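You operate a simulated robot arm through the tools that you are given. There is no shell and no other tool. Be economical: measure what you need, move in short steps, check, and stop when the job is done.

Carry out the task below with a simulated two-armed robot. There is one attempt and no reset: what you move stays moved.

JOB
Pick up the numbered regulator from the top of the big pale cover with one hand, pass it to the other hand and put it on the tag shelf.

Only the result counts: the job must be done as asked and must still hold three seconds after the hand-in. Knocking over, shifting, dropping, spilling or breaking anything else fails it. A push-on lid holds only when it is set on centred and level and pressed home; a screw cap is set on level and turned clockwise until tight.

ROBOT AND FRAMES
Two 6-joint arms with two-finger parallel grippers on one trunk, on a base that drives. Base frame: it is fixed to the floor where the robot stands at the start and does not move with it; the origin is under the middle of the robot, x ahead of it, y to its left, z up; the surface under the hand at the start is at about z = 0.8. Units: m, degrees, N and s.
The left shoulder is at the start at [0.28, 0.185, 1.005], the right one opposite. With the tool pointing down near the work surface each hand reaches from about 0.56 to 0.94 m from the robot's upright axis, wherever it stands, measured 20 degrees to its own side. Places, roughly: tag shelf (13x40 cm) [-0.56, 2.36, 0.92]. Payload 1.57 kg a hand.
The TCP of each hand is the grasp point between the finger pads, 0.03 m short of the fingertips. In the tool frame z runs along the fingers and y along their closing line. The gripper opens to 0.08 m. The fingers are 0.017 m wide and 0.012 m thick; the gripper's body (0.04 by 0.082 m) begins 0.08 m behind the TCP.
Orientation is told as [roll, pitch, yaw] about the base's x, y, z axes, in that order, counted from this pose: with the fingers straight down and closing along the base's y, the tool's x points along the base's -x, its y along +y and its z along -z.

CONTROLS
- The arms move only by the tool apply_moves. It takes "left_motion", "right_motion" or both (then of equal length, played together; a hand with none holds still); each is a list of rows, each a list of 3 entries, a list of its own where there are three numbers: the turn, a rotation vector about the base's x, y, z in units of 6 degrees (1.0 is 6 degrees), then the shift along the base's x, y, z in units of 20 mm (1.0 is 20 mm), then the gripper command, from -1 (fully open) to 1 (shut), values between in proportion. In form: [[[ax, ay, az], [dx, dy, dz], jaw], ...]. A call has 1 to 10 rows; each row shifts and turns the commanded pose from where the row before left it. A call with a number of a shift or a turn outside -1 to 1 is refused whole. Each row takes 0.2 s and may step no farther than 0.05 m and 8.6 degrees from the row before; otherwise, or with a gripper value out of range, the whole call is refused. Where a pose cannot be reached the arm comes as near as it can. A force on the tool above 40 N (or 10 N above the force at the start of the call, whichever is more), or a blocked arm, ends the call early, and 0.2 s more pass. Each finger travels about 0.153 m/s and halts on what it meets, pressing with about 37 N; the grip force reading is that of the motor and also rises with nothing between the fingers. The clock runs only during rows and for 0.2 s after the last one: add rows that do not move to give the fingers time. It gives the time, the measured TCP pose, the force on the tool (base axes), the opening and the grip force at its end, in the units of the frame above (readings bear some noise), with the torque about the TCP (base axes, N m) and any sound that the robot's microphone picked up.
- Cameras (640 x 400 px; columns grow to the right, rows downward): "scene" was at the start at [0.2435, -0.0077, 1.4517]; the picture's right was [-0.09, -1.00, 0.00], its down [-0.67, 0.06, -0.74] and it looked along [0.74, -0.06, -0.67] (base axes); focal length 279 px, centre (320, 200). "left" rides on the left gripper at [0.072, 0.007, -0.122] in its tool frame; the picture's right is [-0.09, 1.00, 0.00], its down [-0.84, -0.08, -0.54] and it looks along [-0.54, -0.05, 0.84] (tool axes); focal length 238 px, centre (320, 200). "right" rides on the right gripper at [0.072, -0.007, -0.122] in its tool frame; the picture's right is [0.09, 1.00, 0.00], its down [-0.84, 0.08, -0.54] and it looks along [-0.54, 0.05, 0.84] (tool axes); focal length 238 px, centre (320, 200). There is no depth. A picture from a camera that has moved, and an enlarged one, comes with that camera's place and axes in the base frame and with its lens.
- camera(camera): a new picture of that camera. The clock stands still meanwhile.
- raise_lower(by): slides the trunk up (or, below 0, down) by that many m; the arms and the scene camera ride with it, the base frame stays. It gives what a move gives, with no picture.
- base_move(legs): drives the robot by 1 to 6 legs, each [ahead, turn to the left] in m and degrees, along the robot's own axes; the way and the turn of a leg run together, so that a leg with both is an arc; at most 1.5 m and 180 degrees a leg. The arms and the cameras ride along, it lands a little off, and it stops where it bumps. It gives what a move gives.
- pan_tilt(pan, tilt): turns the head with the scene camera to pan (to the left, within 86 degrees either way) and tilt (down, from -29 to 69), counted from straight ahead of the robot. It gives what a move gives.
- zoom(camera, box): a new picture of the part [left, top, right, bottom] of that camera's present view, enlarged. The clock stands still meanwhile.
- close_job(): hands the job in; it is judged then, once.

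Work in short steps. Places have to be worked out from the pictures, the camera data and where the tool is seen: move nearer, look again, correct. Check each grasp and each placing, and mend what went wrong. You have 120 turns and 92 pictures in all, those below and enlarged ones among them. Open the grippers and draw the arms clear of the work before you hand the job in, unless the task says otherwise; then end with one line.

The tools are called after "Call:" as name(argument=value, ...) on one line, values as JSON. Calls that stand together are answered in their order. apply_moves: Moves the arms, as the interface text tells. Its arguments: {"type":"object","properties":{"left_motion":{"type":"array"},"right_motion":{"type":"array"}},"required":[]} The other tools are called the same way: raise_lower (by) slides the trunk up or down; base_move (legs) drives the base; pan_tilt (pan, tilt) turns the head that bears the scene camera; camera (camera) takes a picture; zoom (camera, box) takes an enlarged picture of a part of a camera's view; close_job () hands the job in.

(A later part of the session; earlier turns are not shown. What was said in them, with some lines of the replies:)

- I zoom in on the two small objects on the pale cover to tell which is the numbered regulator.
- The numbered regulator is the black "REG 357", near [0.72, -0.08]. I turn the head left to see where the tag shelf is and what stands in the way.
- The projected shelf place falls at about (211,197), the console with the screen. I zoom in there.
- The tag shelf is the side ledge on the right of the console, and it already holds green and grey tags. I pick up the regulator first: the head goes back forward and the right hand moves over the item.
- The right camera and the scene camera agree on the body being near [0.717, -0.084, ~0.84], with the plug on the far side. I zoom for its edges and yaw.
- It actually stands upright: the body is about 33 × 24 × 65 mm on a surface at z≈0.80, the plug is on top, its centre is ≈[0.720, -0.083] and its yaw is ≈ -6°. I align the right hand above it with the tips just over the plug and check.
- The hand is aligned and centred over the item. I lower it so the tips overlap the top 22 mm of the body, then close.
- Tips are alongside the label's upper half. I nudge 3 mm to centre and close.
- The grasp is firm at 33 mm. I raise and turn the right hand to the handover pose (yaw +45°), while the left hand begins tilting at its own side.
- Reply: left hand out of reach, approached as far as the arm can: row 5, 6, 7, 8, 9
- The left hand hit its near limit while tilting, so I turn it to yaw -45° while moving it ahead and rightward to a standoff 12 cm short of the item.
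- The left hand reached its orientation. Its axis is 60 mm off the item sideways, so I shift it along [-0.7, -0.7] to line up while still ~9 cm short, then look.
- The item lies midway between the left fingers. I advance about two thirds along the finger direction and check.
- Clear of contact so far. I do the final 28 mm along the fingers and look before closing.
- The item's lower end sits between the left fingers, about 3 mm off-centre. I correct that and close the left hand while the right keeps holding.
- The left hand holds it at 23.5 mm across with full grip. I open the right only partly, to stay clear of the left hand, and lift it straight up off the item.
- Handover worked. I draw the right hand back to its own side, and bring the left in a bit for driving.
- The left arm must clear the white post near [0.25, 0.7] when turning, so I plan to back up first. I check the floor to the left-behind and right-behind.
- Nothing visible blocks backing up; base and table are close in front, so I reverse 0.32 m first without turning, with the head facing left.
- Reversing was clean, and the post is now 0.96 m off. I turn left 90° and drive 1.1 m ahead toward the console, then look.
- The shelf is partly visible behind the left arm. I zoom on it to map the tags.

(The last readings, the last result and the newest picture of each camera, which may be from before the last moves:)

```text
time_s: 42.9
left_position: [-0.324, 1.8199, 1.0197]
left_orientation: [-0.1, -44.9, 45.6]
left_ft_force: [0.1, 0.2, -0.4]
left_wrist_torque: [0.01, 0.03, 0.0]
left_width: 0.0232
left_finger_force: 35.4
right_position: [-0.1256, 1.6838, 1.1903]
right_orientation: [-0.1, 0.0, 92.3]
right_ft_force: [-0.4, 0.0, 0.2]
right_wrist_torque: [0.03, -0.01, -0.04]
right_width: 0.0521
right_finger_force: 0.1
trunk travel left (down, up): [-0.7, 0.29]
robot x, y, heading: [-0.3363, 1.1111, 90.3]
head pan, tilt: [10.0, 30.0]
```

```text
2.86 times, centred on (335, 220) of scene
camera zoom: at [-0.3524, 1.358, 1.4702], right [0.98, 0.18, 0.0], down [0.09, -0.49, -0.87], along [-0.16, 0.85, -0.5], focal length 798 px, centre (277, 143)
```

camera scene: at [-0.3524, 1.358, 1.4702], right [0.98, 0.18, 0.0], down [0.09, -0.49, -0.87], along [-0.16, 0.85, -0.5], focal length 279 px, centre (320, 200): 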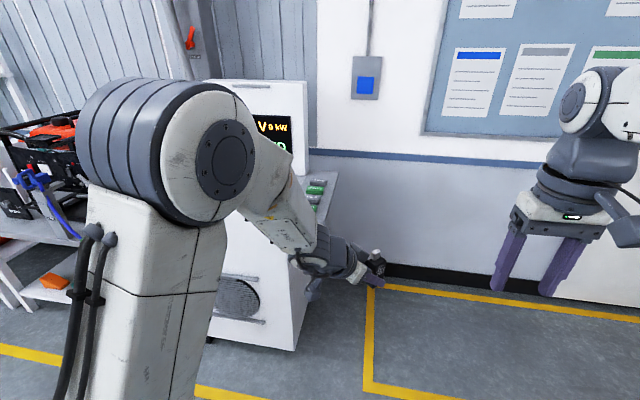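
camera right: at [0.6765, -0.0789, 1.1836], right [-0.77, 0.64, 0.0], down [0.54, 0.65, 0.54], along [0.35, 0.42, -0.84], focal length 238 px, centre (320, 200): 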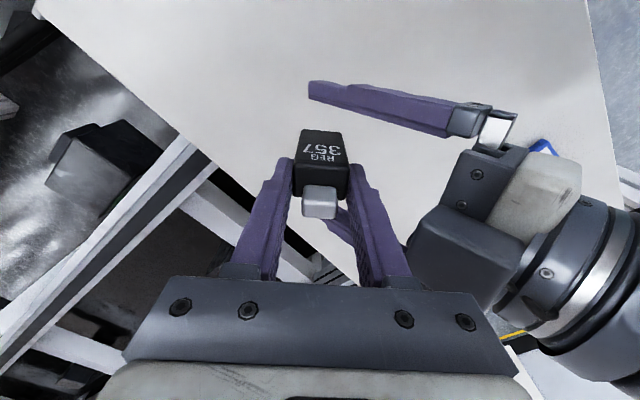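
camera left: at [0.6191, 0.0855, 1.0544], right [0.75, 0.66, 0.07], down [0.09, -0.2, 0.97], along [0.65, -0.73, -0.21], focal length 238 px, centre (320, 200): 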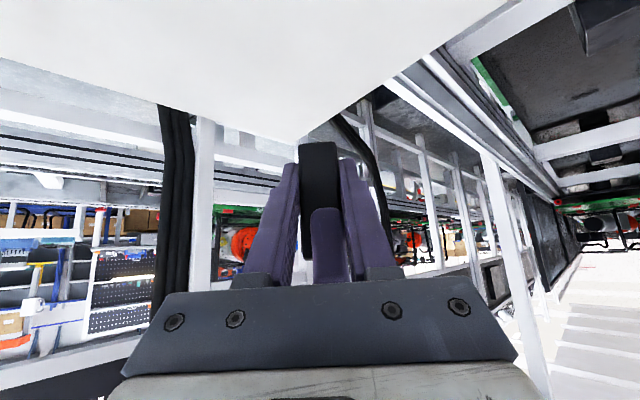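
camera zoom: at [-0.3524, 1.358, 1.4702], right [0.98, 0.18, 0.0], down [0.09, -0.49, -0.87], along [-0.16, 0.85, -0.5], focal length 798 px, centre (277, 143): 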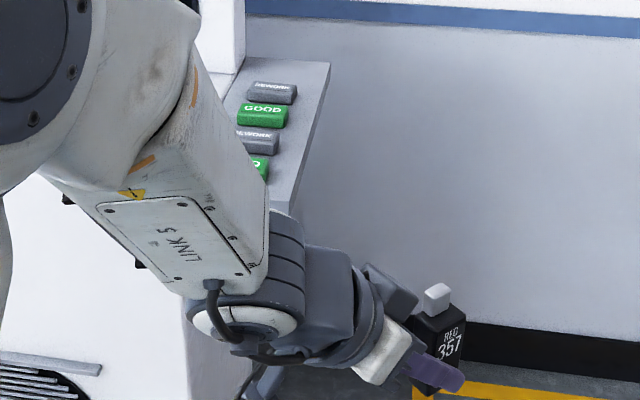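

The shelf runs about x -0.62…-0.49, y 2.15…2.57, with four tags at y≈2.22–2.46. The free patch is the back end near [-0.555, 2.515]. I'll approach from the front-right: drive to about [0.3, 1.65] and face heading 135°.

Call:
base_move(legs=[[0, -50], [0.84, 0], [0, 95]])

Call:
pan_tilt(pan=0, tilt=30)

Call:
camera(camera="scene")

```text
time_s: 53.6
left_position: [-0.1958, 2.1653, 1.0194]
left_orientation: [0.0, -45.0, 90.4]
left_ft_force: [0.0, -0.1, -0.1]
left_wrist_torque: [0.0, -0.03, 0.03]
left_width: 0.0236
left_finger_force: 35.5
right_position: [0.0406, 2.2067, 1.1916]
right_orientation: [0.0, 0.1, 137.0]
right_ft_force: [1.1, -0.1, -0.6]
right_wrist_torque: [-0.01, -0.01, 0.0]
right_width: 0.052
right_finger_force: 0.0
trunk travel left (down, up): [-0.7, 0.29]
robot x, y, heading: [0.2916, 1.6505, 135.2]
head pan, tilt: [10.0, 30.0]
```

```text
time_s: 54.3
left_position: [-0.1955, 2.1658, 1.018]
left_orientation: [0.0, -44.9, 90.2]
left_ft_force: [0.1, -0.1, 0.0]
left_wrist_torque: [-0.03, -0.04, 0.01]
left_width: 0.0236
left_finger_force: 35.7
right_position: [0.0405, 2.2066, 1.1908]
right_orientation: [0.0, 0.0, 137.2]
right_ft_force: [-0.1, 0.1, 0.2]
right_wrist_torque: [-0.02, 0.0, 0.02]
right_width: 0.0519
right_finger_force: 0.1
trunk travel left (down, up): [-0.7, 0.29]
robot x, y, heading: [0.2967, 1.6543, 135.6]
head pan, tilt: [0.0, 30.0]
```

```text
55 pictures are left
camera scene: at [0.1196, 1.8286, 1.4702], right [0.7, 0.71, 0.0], down [0.36, -0.35, -0.87], along [-0.62, 0.61, -0.5], focal length 279 px, centre (320, 200)
```

scene: 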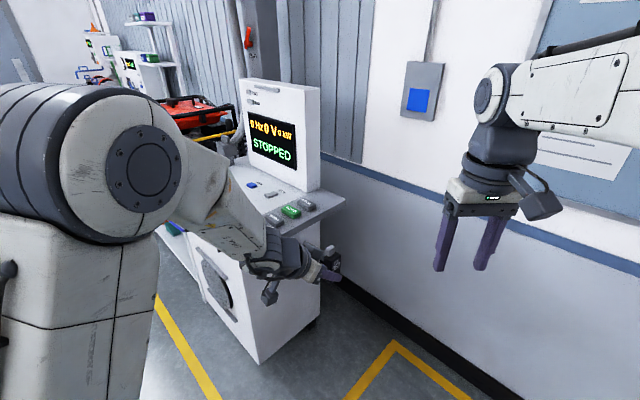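

Call:
zoom(camera="scene", box=[230, 160, 360, 250])

```text
4.44 times, centred on (295, 205) of scene
camera zoom: at [0.1196, 1.8286, 1.4702], right [0.7, 0.71, 0.0], down [0.36, -0.35, -0.87], along [-0.62, 0.61, -0.5], focal length 1242 px, centre (431, 178)
```

zoom: 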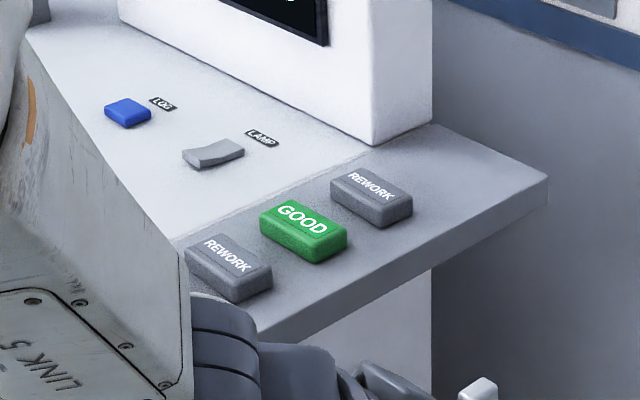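

The back patch (x -0.64…-0.49, y 2.45…2.57) is clear, so I aim for [-0.555, 2.515]. I turn the left hand 45° so it approaches from the front-right with its camera off the shelf, and move the right hand outward.

Call:
apply_moves(left_motion=[[[0, 0, 0.9375], [0, 0, 0.3], 1], [[0, 0, 0.9375], [0, 0, 0.3], 1], [[0, 0, 0.9375], [0, 0, 0.3], 1], [[0, 0, 0.9375], [0, 0, 0.3], 1], [[0, 0, 0.9375], [0, 0, 0.3], 1], [[0, 0, 0.9375], [0, 0, 0], 1], [[0, 0, 0.9375], [0, 0, 0], 1], [[0, 0, 0.9375], [0, 0, 0], 1]], right_motion=[[[0, 0, 0], [0.7, 0.7, 0], -0.3], [[0, 0, 0], [0.7, 0.7, 0], -0.3], [[0, 0, 0], [0.7, 0.7, 0], -0.3], [[0, 0, 0], [0.7, 0.7, 0], -0.3], [[0, 0, 0], [0.7, 0.7, 0], -0.3], [[0, 0, 0], [0, 0, 0], -0.3], [[0, 0, 0], [0, 0, 0], -0.3], [[0, 0, 0], [0, 0, 0], -0.3]])

Call:
zoom(camera="scene", box=[230, 160, 390, 290])

```text
time_s: 56.1
left_position: [-0.2968, 2.0971, 1.0275]
left_orientation: [-1.7, -44.4, 124.1]
left_ft_force: [0.2, -0.2, -1.6]
left_wrist_torque: [-0.08, 0.0, 0.01]
left_width: 0.0236
left_finger_force: 35.6
left hand out of reach, approached as far as the arm can: row 4, 5, 6, 7, 8
right_position: [0.1108, 2.2774, 1.1914]
right_orientation: [0.0, 0.0, 137.2]
right_ft_force: [0.4, -0.7, -0.4]
right_wrist_torque: [-0.01, 0.04, -0.03]
right_width: 0.0521
right_finger_force: 0.1
trunk travel left (down, up): [-0.7, 0.29]
robot x, y, heading: [0.2997, 1.6505, 135.5]
head pan, tilt: [0.0, 30.0]
```

```text
3.08 times, centred on (310, 225) of scene
camera zoom: at [0.12, 1.8288, 1.4702], right [0.7, 0.71, 0.0], down [0.36, -0.35, -0.87], along [-0.62, 0.61, -0.5], focal length 860 px, centre (351, 123)
```

zoom: 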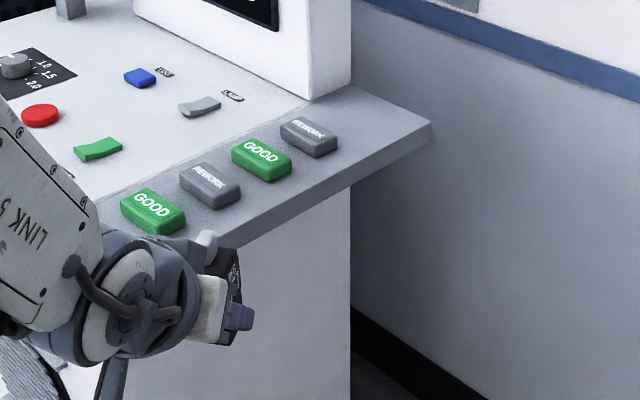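

The arm could not take the full turn that close in. I extend it forward a little and straighten the slight roll, settling on yaw ≈120°.

Call:
apply_moves(left_motion=[[[0, 0, 0], [-0.5, 0.5, 0.2], 1], [[0, 0, 0], [-0.5, 0.5, 0.2], 1], [[0, 0, 0], [-0.5, 0.5, 0], 1], [[0, 0, 0], [-0.5, 0.5, 0], 1], [[-0.03, 0.22, -0.5], [0, 0, 0], 1], [[0, 0, 0], [0, 0, 0], 1]])

```text
time_s: 57.5
left_position: [-0.3379, 2.1375, 1.0345]
left_orientation: [0.1, -44.9, 119.9]
left_ft_force: [-0.2, 0.6, -2.6]
left_wrist_torque: [-0.04, 0.0, -0.02]
left_width: 0.0236
left_finger_force: 36.0
right_position: [0.1096, 2.2765, 1.1909]
right_orientation: [0.0, 0.1, 137.0]
right_ft_force: [0.3, -0.1, -1.1]
right_wrist_torque: [0.0, 0.02, 0.01]
right_width: 0.0519
right_finger_force: 0.1
trunk travel left (down, up): [-0.7, 0.29]
robot x, y, heading: [0.2993, 1.6501, 135.3]
head pan, tilt: [0.0, 30.0]
```

The pose is good now. By geometry a 5.4° right turn and ~0.41 m ahead brings the item over the patch; I drive 0.33 m and do the rest with the arm.

Call:
base_move(legs=[[0, -5.4], [0.33, 0]])

Call:
camera(camera="scene")

Call:
camera(camera="left")

```text
time_s: 60.2
left_position: [-0.5002, 2.4514, 1.0362]
left_orientation: [0.2, -45.1, 114.4]
left_ft_force: [0.5, 0.5, -0.9]
left_wrist_torque: [-0.02, -0.05, -0.02]
left_width: 0.0236
left_finger_force: 35.0
right_position: [-0.0403, 2.5468, 1.1908]
right_orientation: [0.0, 0.0, 131.6]
right_ft_force: [0.9, -0.1, 0.2]
right_wrist_torque: [0.01, -0.01, 0.0]
right_width: 0.0519
right_finger_force: 0.0
trunk travel left (down, up): [-0.7, 0.29]
robot x, y, heading: [0.0851, 1.9064, 130.0]
head pan, tilt: [0.0, 30.0]
```

```text
52 pictures are left
camera scene: at [-0.0749, 2.099, 1.4703], right [0.77, 0.64, 0.0], down [0.32, -0.38, -0.87], along [-0.55, 0.67, -0.5], focal length 279 px, centre (320, 200)
```

scene: 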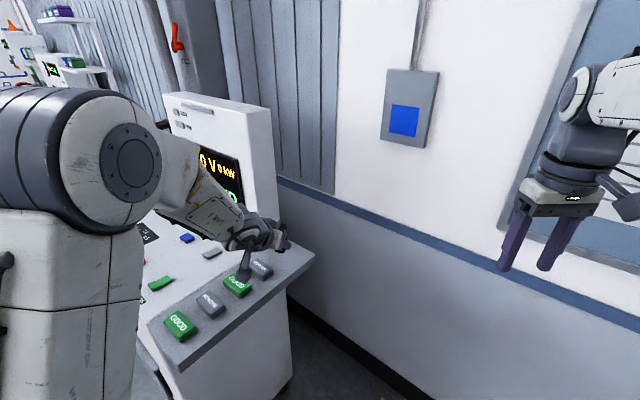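

```text
51 pictures are left
camera left: at [-0.4494, 2.3236, 1.0714], right [-0.93, -0.35, 0.07], down [-0.01, 0.22, 0.97], along [-0.36, 0.91, -0.21], focal length 238 px, centre (320, 200)
```

left: 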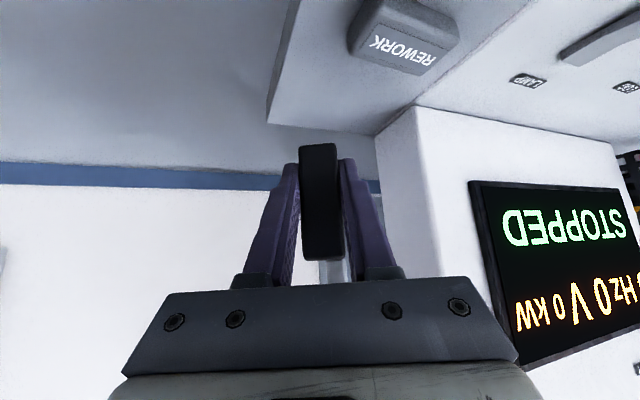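

The item is now about [-0.504, 2.461], ~85 mm above the shelf, and the views agree on the shelf edges. I shift it by [-0.052, 0.054] over the patch, keeping height.

Call:
apply_moves(left_motion=[[[0, 0, 0], [-0.65, 0.68, 0], 1], [[0, 0, 0], [-0.65, 0.68, 0], 1], [[0, 0, 0], [-0.65, 0.68, 0], 1], [[0, 0, 0], [-0.65, 0.68, 0], 1], [[0, 0, 0], [0, 0, 0], 1]])

Call:
camera(camera="left")

Call:
zoom(camera="scene", box=[200, 180, 340, 300])

```text
time_s: 61.4
left_position: [-0.5535, 2.5043, 1.0352]
left_orientation: [0.0, -45.0, 114.5]
left_ft_force: [0.0, 0.2, -2.3]
left_wrist_torque: [-0.04, -0.02, 0.02]
left_width: 0.0237
left_finger_force: 36.0
right_position: [-0.0411, 2.5464, 1.1907]
right_orientation: [0.0, 0.0, 131.6]
right_ft_force: [-0.3, 0.1, -0.2]
right_wrist_torque: [-0.02, 0.0, 0.0]
right_width: 0.0519
right_finger_force: 0.1
trunk travel left (down, up): [-0.7, 0.29]
robot x, y, heading: [0.0835, 1.9064, 129.6]
head pan, tilt: [0.0, 30.0]
```

```text
50 pictures are left
camera left: at [-0.5023, 2.3778, 1.0709], right [-0.93, -0.35, 0.07], down [-0.01, 0.22, 0.97], along [-0.36, 0.91, -0.21], focal length 238 px, centre (320, 200)
```

left: 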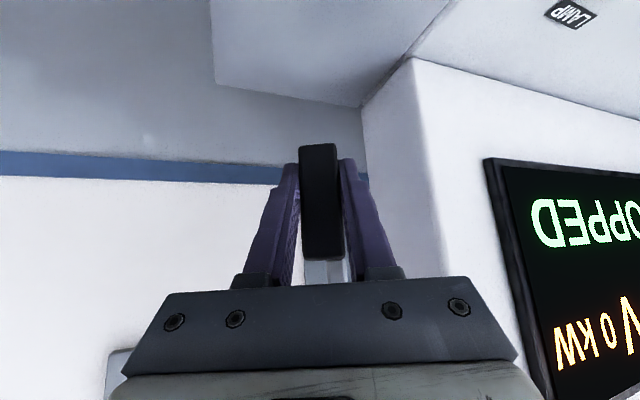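

```text
3.33 times, centred on (270, 240) of scene
camera zoom: at [-0.0751, 2.0993, 1.4702], right [0.77, 0.64, 0.0], down [0.32, -0.38, -0.87], along [-0.55, 0.66, -0.5], focal length 932 px, centre (487, 67)
```

zoom: 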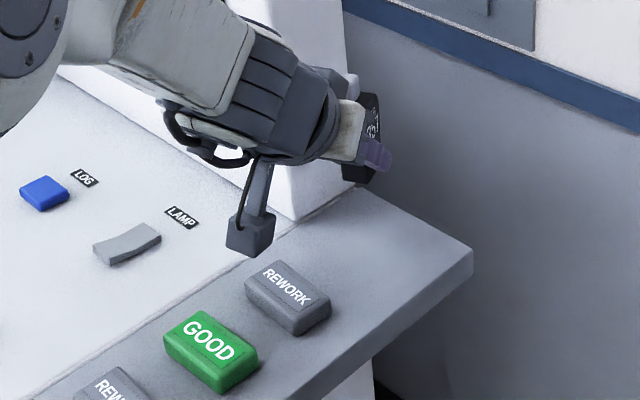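

The item is centred over the free patch at ≈[-0.558, 2.514]. I lower 60 mm, then check height from the cameras.

Call:
apply_moves(left_motion=[[[0, 0, 0], [0, 0, -1], 1], [[0, 0, 0], [0, 0, -1], 1], [[0, 0, 0], [0, 0, -1], 1], [[0, 0, 0], [0, 0, 0], 1]])

Call:
camera(camera="left")

Call:
zoom(camera="scene", box=[220, 200, 320, 290])

```text
time_s: 62.4
left_position: [-0.5528, 2.5039, 0.9761]
left_orientation: [0.1, -45.0, 114.5]
left_ft_force: [-0.1, 0.4, -1.4]
left_wrist_torque: [0.0, 0.0, 0.04]
left_width: 0.0236
left_finger_force: 35.4
right_position: [-0.0406, 2.5471, 1.1907]
right_orientation: [0.0, -0.1, 131.6]
right_ft_force: [0.4, 0.9, -0.3]
right_wrist_torque: [0.02, 0.02, 0.02]
right_width: 0.052
right_finger_force: 0.0
trunk travel left (down, up): [-0.7, 0.29]
robot x, y, heading: [0.0885, 1.9041, 129.6]
head pan, tilt: [0.0, 30.0]
```

```text
48 pictures are left
camera left: at [-0.5022, 2.378, 1.0117], right [-0.93, -0.35, 0.07], down [-0.01, 0.22, 0.97], along [-0.36, 0.91, -0.21], focal length 238 px, centre (320, 200)
```

left: 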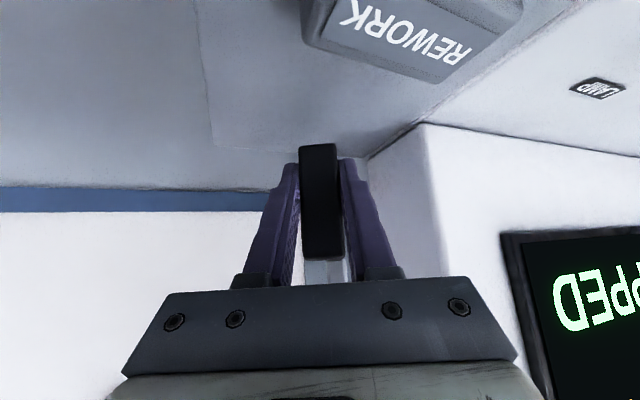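

```text
4.44 times, centred on (270, 245) of scene
camera zoom: at [-0.0752, 2.0993, 1.4702], right [0.77, 0.64, 0.0], down [0.32, -0.38, -0.87], along [-0.55, 0.67, -0.5], focal length 1242 px, centre (542, 0)
```

zoom: 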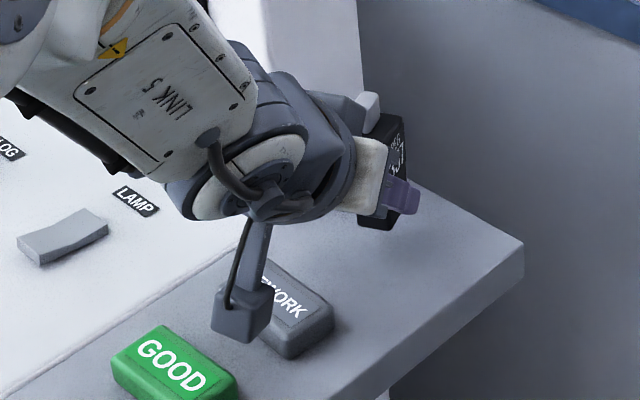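

The gap left is about 26–31 mm, and tag 4 and the wrist camera are clear. I lower 20 mm, then creep down with force checks.

Call:
apply_moves(left_motion=[[[0, 0, 0], [0, 0, -0.5], 1], [[0, 0, 0], [0, 0, -0.5], 1], [[0, 0, 0], [0, 0, -0.15], 1], [[0, 0, 0], [0, 0, 0], 1]])

Call:
camera(camera="left")

Call:
zoom(camera="scene", box=[230, 210, 310, 290])

```text
time_s: 63.4
left_position: [-0.5517, 2.5045, 0.952]
left_orientation: [0.1, -45.0, 114.4]
left_ft_force: [-0.3, 0.3, -0.8]
left_wrist_torque: [-0.05, -0.02, 0.0]
left_width: 0.0236
left_finger_force: 36.0
right_position: [-0.0401, 2.5463, 1.1915]
right_orientation: [0.0, -0.1, 131.7]
right_ft_force: [-0.1, -1.2, -0.1]
right_wrist_torque: [-0.01, -0.04, -0.01]
right_width: 0.052
right_finger_force: 0.0
trunk travel left (down, up): [-0.7, 0.29]
robot x, y, heading: [0.0893, 1.9068, 129.6]
head pan, tilt: [0.0, 30.0]
```

```text
46 pictures are left
camera left: at [-0.5015, 2.378, 0.9882], right [-0.93, -0.35, 0.07], down [-0.01, 0.22, 0.97], along [-0.36, 0.91, -0.21], focal length 238 px, centre (320, 200)
```

left: 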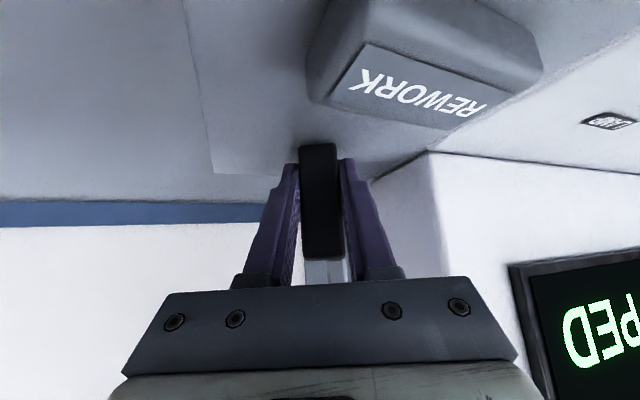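

```text
5.00 times, centred on (270, 250) of scene
camera zoom: at [-0.0751, 2.0992, 1.4702], right [0.77, 0.64, 0.0], down [0.32, -0.38, -0.87], along [-0.55, 0.67, -0.5], focal length 1397 px, centre (570, -50)
```

zoom: 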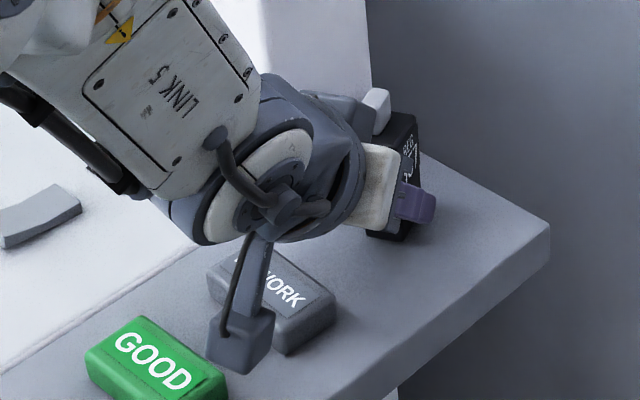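

No contact yet. I creep down in 1.5 mm steps.

Call:
apply_moves(left_motion=[[[0, 0, 0], [0, 0, -0.08], 1], [[0, 0, 0], [0, 0, -0.08], 1], [[0, 0, 0], [0, 0, -0.08], 1], [[0, 0, 0], [0, 0, 0], 1]])

```text
time_s: 64.4
left_position: [-0.5522, 2.5053, 0.9491]
left_orientation: [0.2, -45.2, 114.4]
left_ft_force: [0.2, -2.6, 8.9]
left_wrist_torque: [-0.13, -0.03, 0.02]
left_width: 0.0236
left_finger_force: 35.8
right_position: [-0.0418, 2.5452, 1.1911]
right_orientation: [0.0, 0.1, 131.6]
right_ft_force: [0.6, -0.2, -0.1]
right_wrist_torque: [-0.05, 0.0, -0.02]
right_width: 0.052
right_finger_force: 0.2
trunk travel left (down, up): [-0.7, 0.29]
robot x, y, heading: [0.0869, 1.9066, 129.7]
head pan, tilt: [0.0, 30.0]
```

Contact: 9 N upward at z=0.949, as predicted. I relieve about 1 mm and open the fingers part way, then look.

Call:
apply_moves(left_motion=[[[0, 0, 0], [0, 0, 0.06], 1], [[0, 0, 0], [0, 0, 0], 0.3], [[0, 0, 0], [0, 0, 0], 0.1], [[0, 0, 0], [0, 0, 0], -0.1], [[0, 0, 0], [0, 0, 0], -0.1]])

Call:
camera(camera="left")

Call:
zoom(camera="scene", box=[230, 210, 310, 290])

```text
time_s: 65.6
left_position: [-0.5525, 2.504, 0.9502]
left_orientation: [0.1, -45.0, 114.3]
left_ft_force: [0.6, -1.3, 0.6]
left_wrist_torque: [-0.01, 0.02, 0.01]
left_width: 0.0441
left_finger_force: 0.0
right_position: [-0.0417, 2.5472, 1.1901]
right_orientation: [0.1, 0.0, 131.6]
right_ft_force: [0.3, -0.5, 0.5]
right_wrist_torque: [0.03, -0.01, -0.01]
right_width: 0.0519
right_finger_force: 0.2
trunk travel left (down, up): [-0.7, 0.29]
robot x, y, heading: [0.0834, 1.9039, 129.7]
head pan, tilt: [0.0, 30.0]
```

```text
44 pictures are left
camera left: at [-0.5016, 2.3781, 0.9848], right [-0.93, -0.35, 0.07], down [-0.01, 0.22, 0.97], along [-0.36, 0.91, -0.21], focal length 238 px, centre (320, 200)
```

left: 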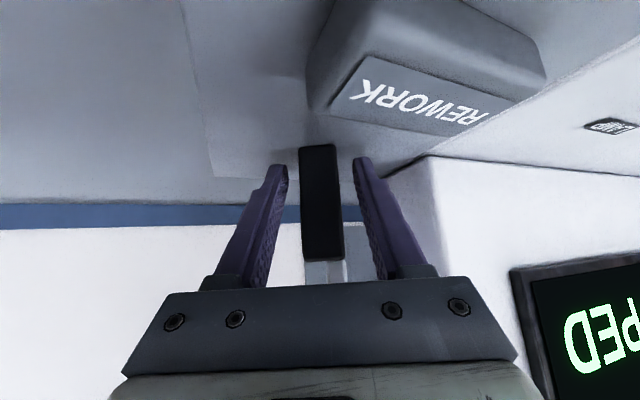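

```text
5.00 times, centred on (270, 250) of scene
camera zoom: at [-0.075, 2.0992, 1.4702], right [0.77, 0.64, 0.0], down [0.32, -0.38, -0.87], along [-0.55, 0.67, -0.5], focal length 1397 px, centre (570, -50)
```

zoom: 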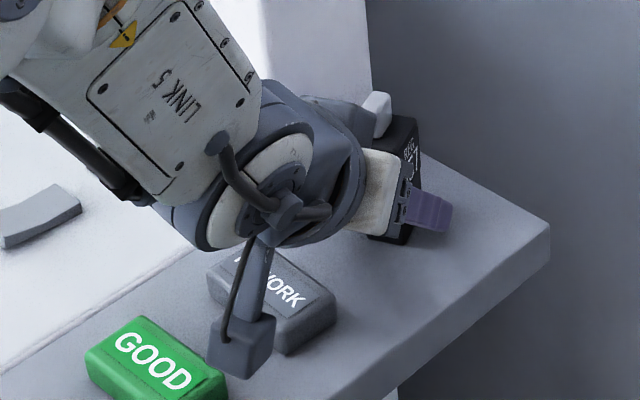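

The regulator stands free on the shelf with gaps on both sides. I withdraw the left hand straight back along its finger line.

Call:
apply_moves(left_motion=[[[0, 0, 0], [0.29, -0.64, 0.71], -0.1], [[0, 0, 0], [0.29, -0.64, 0.71], -0.1], [[0, 0, 0], [0.29, -0.64, 0.71], -0.1], [[0, 0, 0], [0.29, -0.64, 0.71], -0.1], [[0, 0, 0], [0, 0, 0], -0.1]])

Call:
camera(camera="left")

Call:
zoom(camera="scene", box=[220, 190, 330, 290])

```text
time_s: 66.8
left_position: [-0.5296, 2.4531, 1.0082]
left_orientation: [0.2, -45.1, 114.4]
left_ft_force: [-0.2, 0.2, -0.2]
left_wrist_torque: [-0.02, 0.02, 0.0]
left_width: 0.0441
left_finger_force: 0.0
right_position: [-0.0409, 2.5472, 1.1923]
right_orientation: [0.0, 0.0, 131.6]
right_ft_force: [-0.6, 0.7, -0.1]
right_wrist_torque: [-0.01, -0.01, -0.01]
right_width: 0.0517
right_finger_force: 0.0
trunk travel left (down, up): [-0.7, 0.29]
robot x, y, heading: [0.083, 1.9078, 130.0]
head pan, tilt: [0.0, 30.0]
```

```text
42 pictures are left
camera left: at [-0.478, 2.3266, 1.0425], right [-0.93, -0.35, 0.07], down [-0.01, 0.22, 0.97], along [-0.36, 0.91, -0.21], focal length 238 px, centre (320, 200)
```

left: 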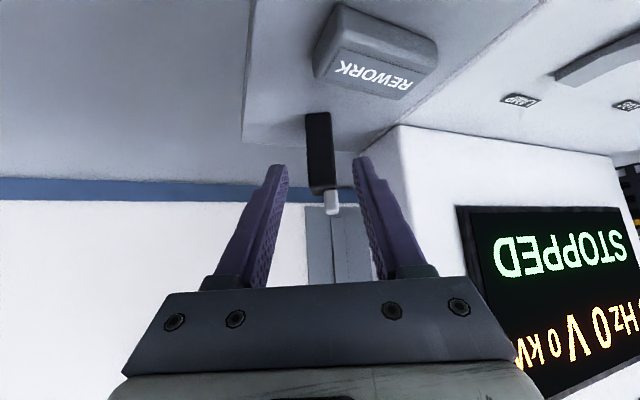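

```text
4.00 times, centred on (275, 240) of scene
camera zoom: at [-0.0749, 2.099, 1.4703], right [0.77, 0.64, 0.0], down [0.32, -0.38, -0.87], along [-0.55, 0.67, -0.5], focal length 1118 px, centre (500, 40)
```

zoom: 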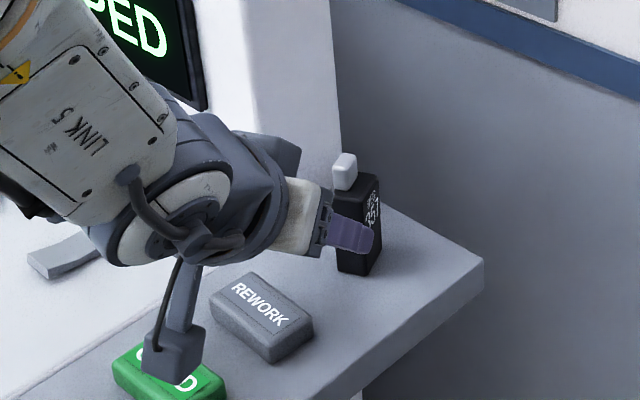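

It stands upright and untouched on the shelf. I withdraw a few more centimetres, rising, then reverse the base.

Call:
apply_moves(left_motion=[[[0, 0, 0], [0.29, -0.64, 0.71], -0.1], [[0, 0, 0], [0.29, -0.64, 0.71], -0.1], [[0, 0, 0], [0, 0, 1], -0.1], [[0, 0, 0], [0, 0, 1], -0.1], [[0, 0, 0], [0, 0, 0.5], -0.1]])

Call:
camera(camera="scene")

```text
time_s: 68.0
left_position: [-0.5169, 2.4276, 1.0831]
left_orientation: [0.3, -45.1, 114.5]
left_ft_force: [-0.5, -0.2, 0.3]
left_wrist_torque: [-0.03, 0.01, -0.02]
left_width: 0.0438
left_finger_force: 0.1
right_position: [-0.0409, 2.5474, 1.1911]
right_orientation: [0.0, 0.0, 131.6]
right_ft_force: [-0.1, -0.6, 0.2]
right_wrist_torque: [-0.01, -0.04, 0.01]
right_width: 0.0522
right_finger_force: 0.0
trunk travel left (down, up): [-0.7, 0.29]
robot x, y, heading: [0.0854, 1.9052, 130.1]
head pan, tilt: [0.0, 30.0]
```

```text
40 pictures are left
camera scene: at [-0.075, 2.0991, 1.4702], right [0.77, 0.64, 0.0], down [0.32, -0.38, -0.87], along [-0.55, 0.67, -0.5], focal length 279 px, centre (320, 200)
```

scene: 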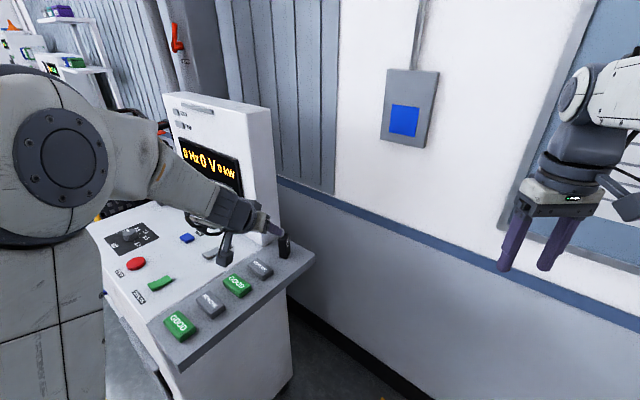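

Everything is in place and the hand is above and behind the item. I reverse the base 0.35 m to clear, then open both grippers.

Call:
base_move(legs=[[-0.35, 0]])

Call:
apply_moves(left_motion=[[[0, 0, 0], [0, 0, 0], -1], [[0, 0, 0], [0, 0, 0], -1]], right_motion=[[[0, 0, 0], [0, 0, 0], -1], [[0, 0, 0], [0, 0, 0], -1]])

Call:
zoom(camera="scene", box=[200, 130, 380, 270])

```text
time_s: 70.2
left_position: [-0.2927, 2.1611, 1.0839]
left_orientation: [0.1, -45.0, 114.2]
left_ft_force: [0.2, 0.1, -1.0]
left_wrist_torque: [-0.01, -0.01, 0.01]
left_width: 0.0439
left_finger_force: 0.1
right_position: [0.1834, 2.2799, 1.1896]
right_orientation: [0.0, 0.1, 131.3]
right_ft_force: [-0.8, 0.2, -0.7]
right_wrist_torque: [-0.01, -0.03, 0.0]
right_width: 0.052
right_finger_force: 0.0
trunk travel left (down, up): [-0.7, 0.29]
robot x, y, heading: [0.3117, 1.6457, 129.7]
head pan, tilt: [0.0, 30.0]
```

```text
time_s: 70.8
left_position: [-0.2923, 2.1608, 1.0836]
left_orientation: [0.0, -45.1, 114.1]
left_ft_force: [-0.3, 0.5, 0.2]
left_wrist_torque: [0.01, 0.01, 0.01]
left_width: 0.0799
left_finger_force: 0.0
right_position: [0.1836, 2.2795, 1.1924]
right_orientation: [0.0, 0.0, 131.4]
right_ft_force: [0.4, 0.0, -0.5]
right_wrist_torque: [-0.01, -0.02, 0.0]
right_width: 0.0799
right_finger_force: 0.1
trunk travel left (down, up): [-0.7, 0.29]
robot x, y, heading: [0.3126, 1.6404, 129.5]
head pan, tilt: [0.0, 30.0]
```

```text
2.86 times, centred on (290, 200) of scene
camera zoom: at [0.1483, 1.8317, 1.4702], right [0.77, 0.64, 0.0], down [0.32, -0.38, -0.87], along [-0.55, 0.67, -0.5], focal length 798 px, centre (406, 200)
```

zoom: 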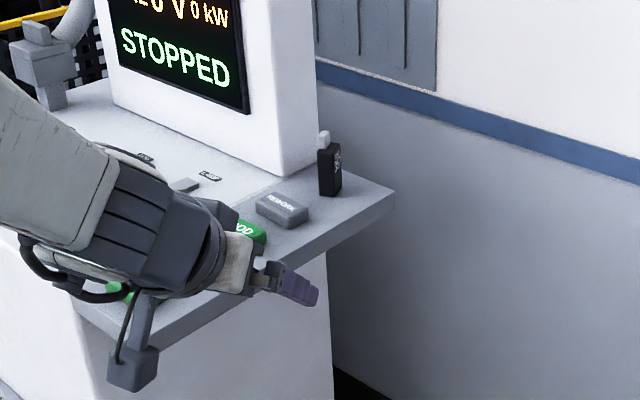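

The regulator stands upright on the tag shelf, the tags are undisturbed, and both grippers are open and clear. I hand the job in.

Call:
close_job()

```text
The job is handed in.
```

I picked up regulator REG 357 with the right hand, passed it directly to the left hand, and stood it upright on the free back end of the tag shelf; the job is handed in.
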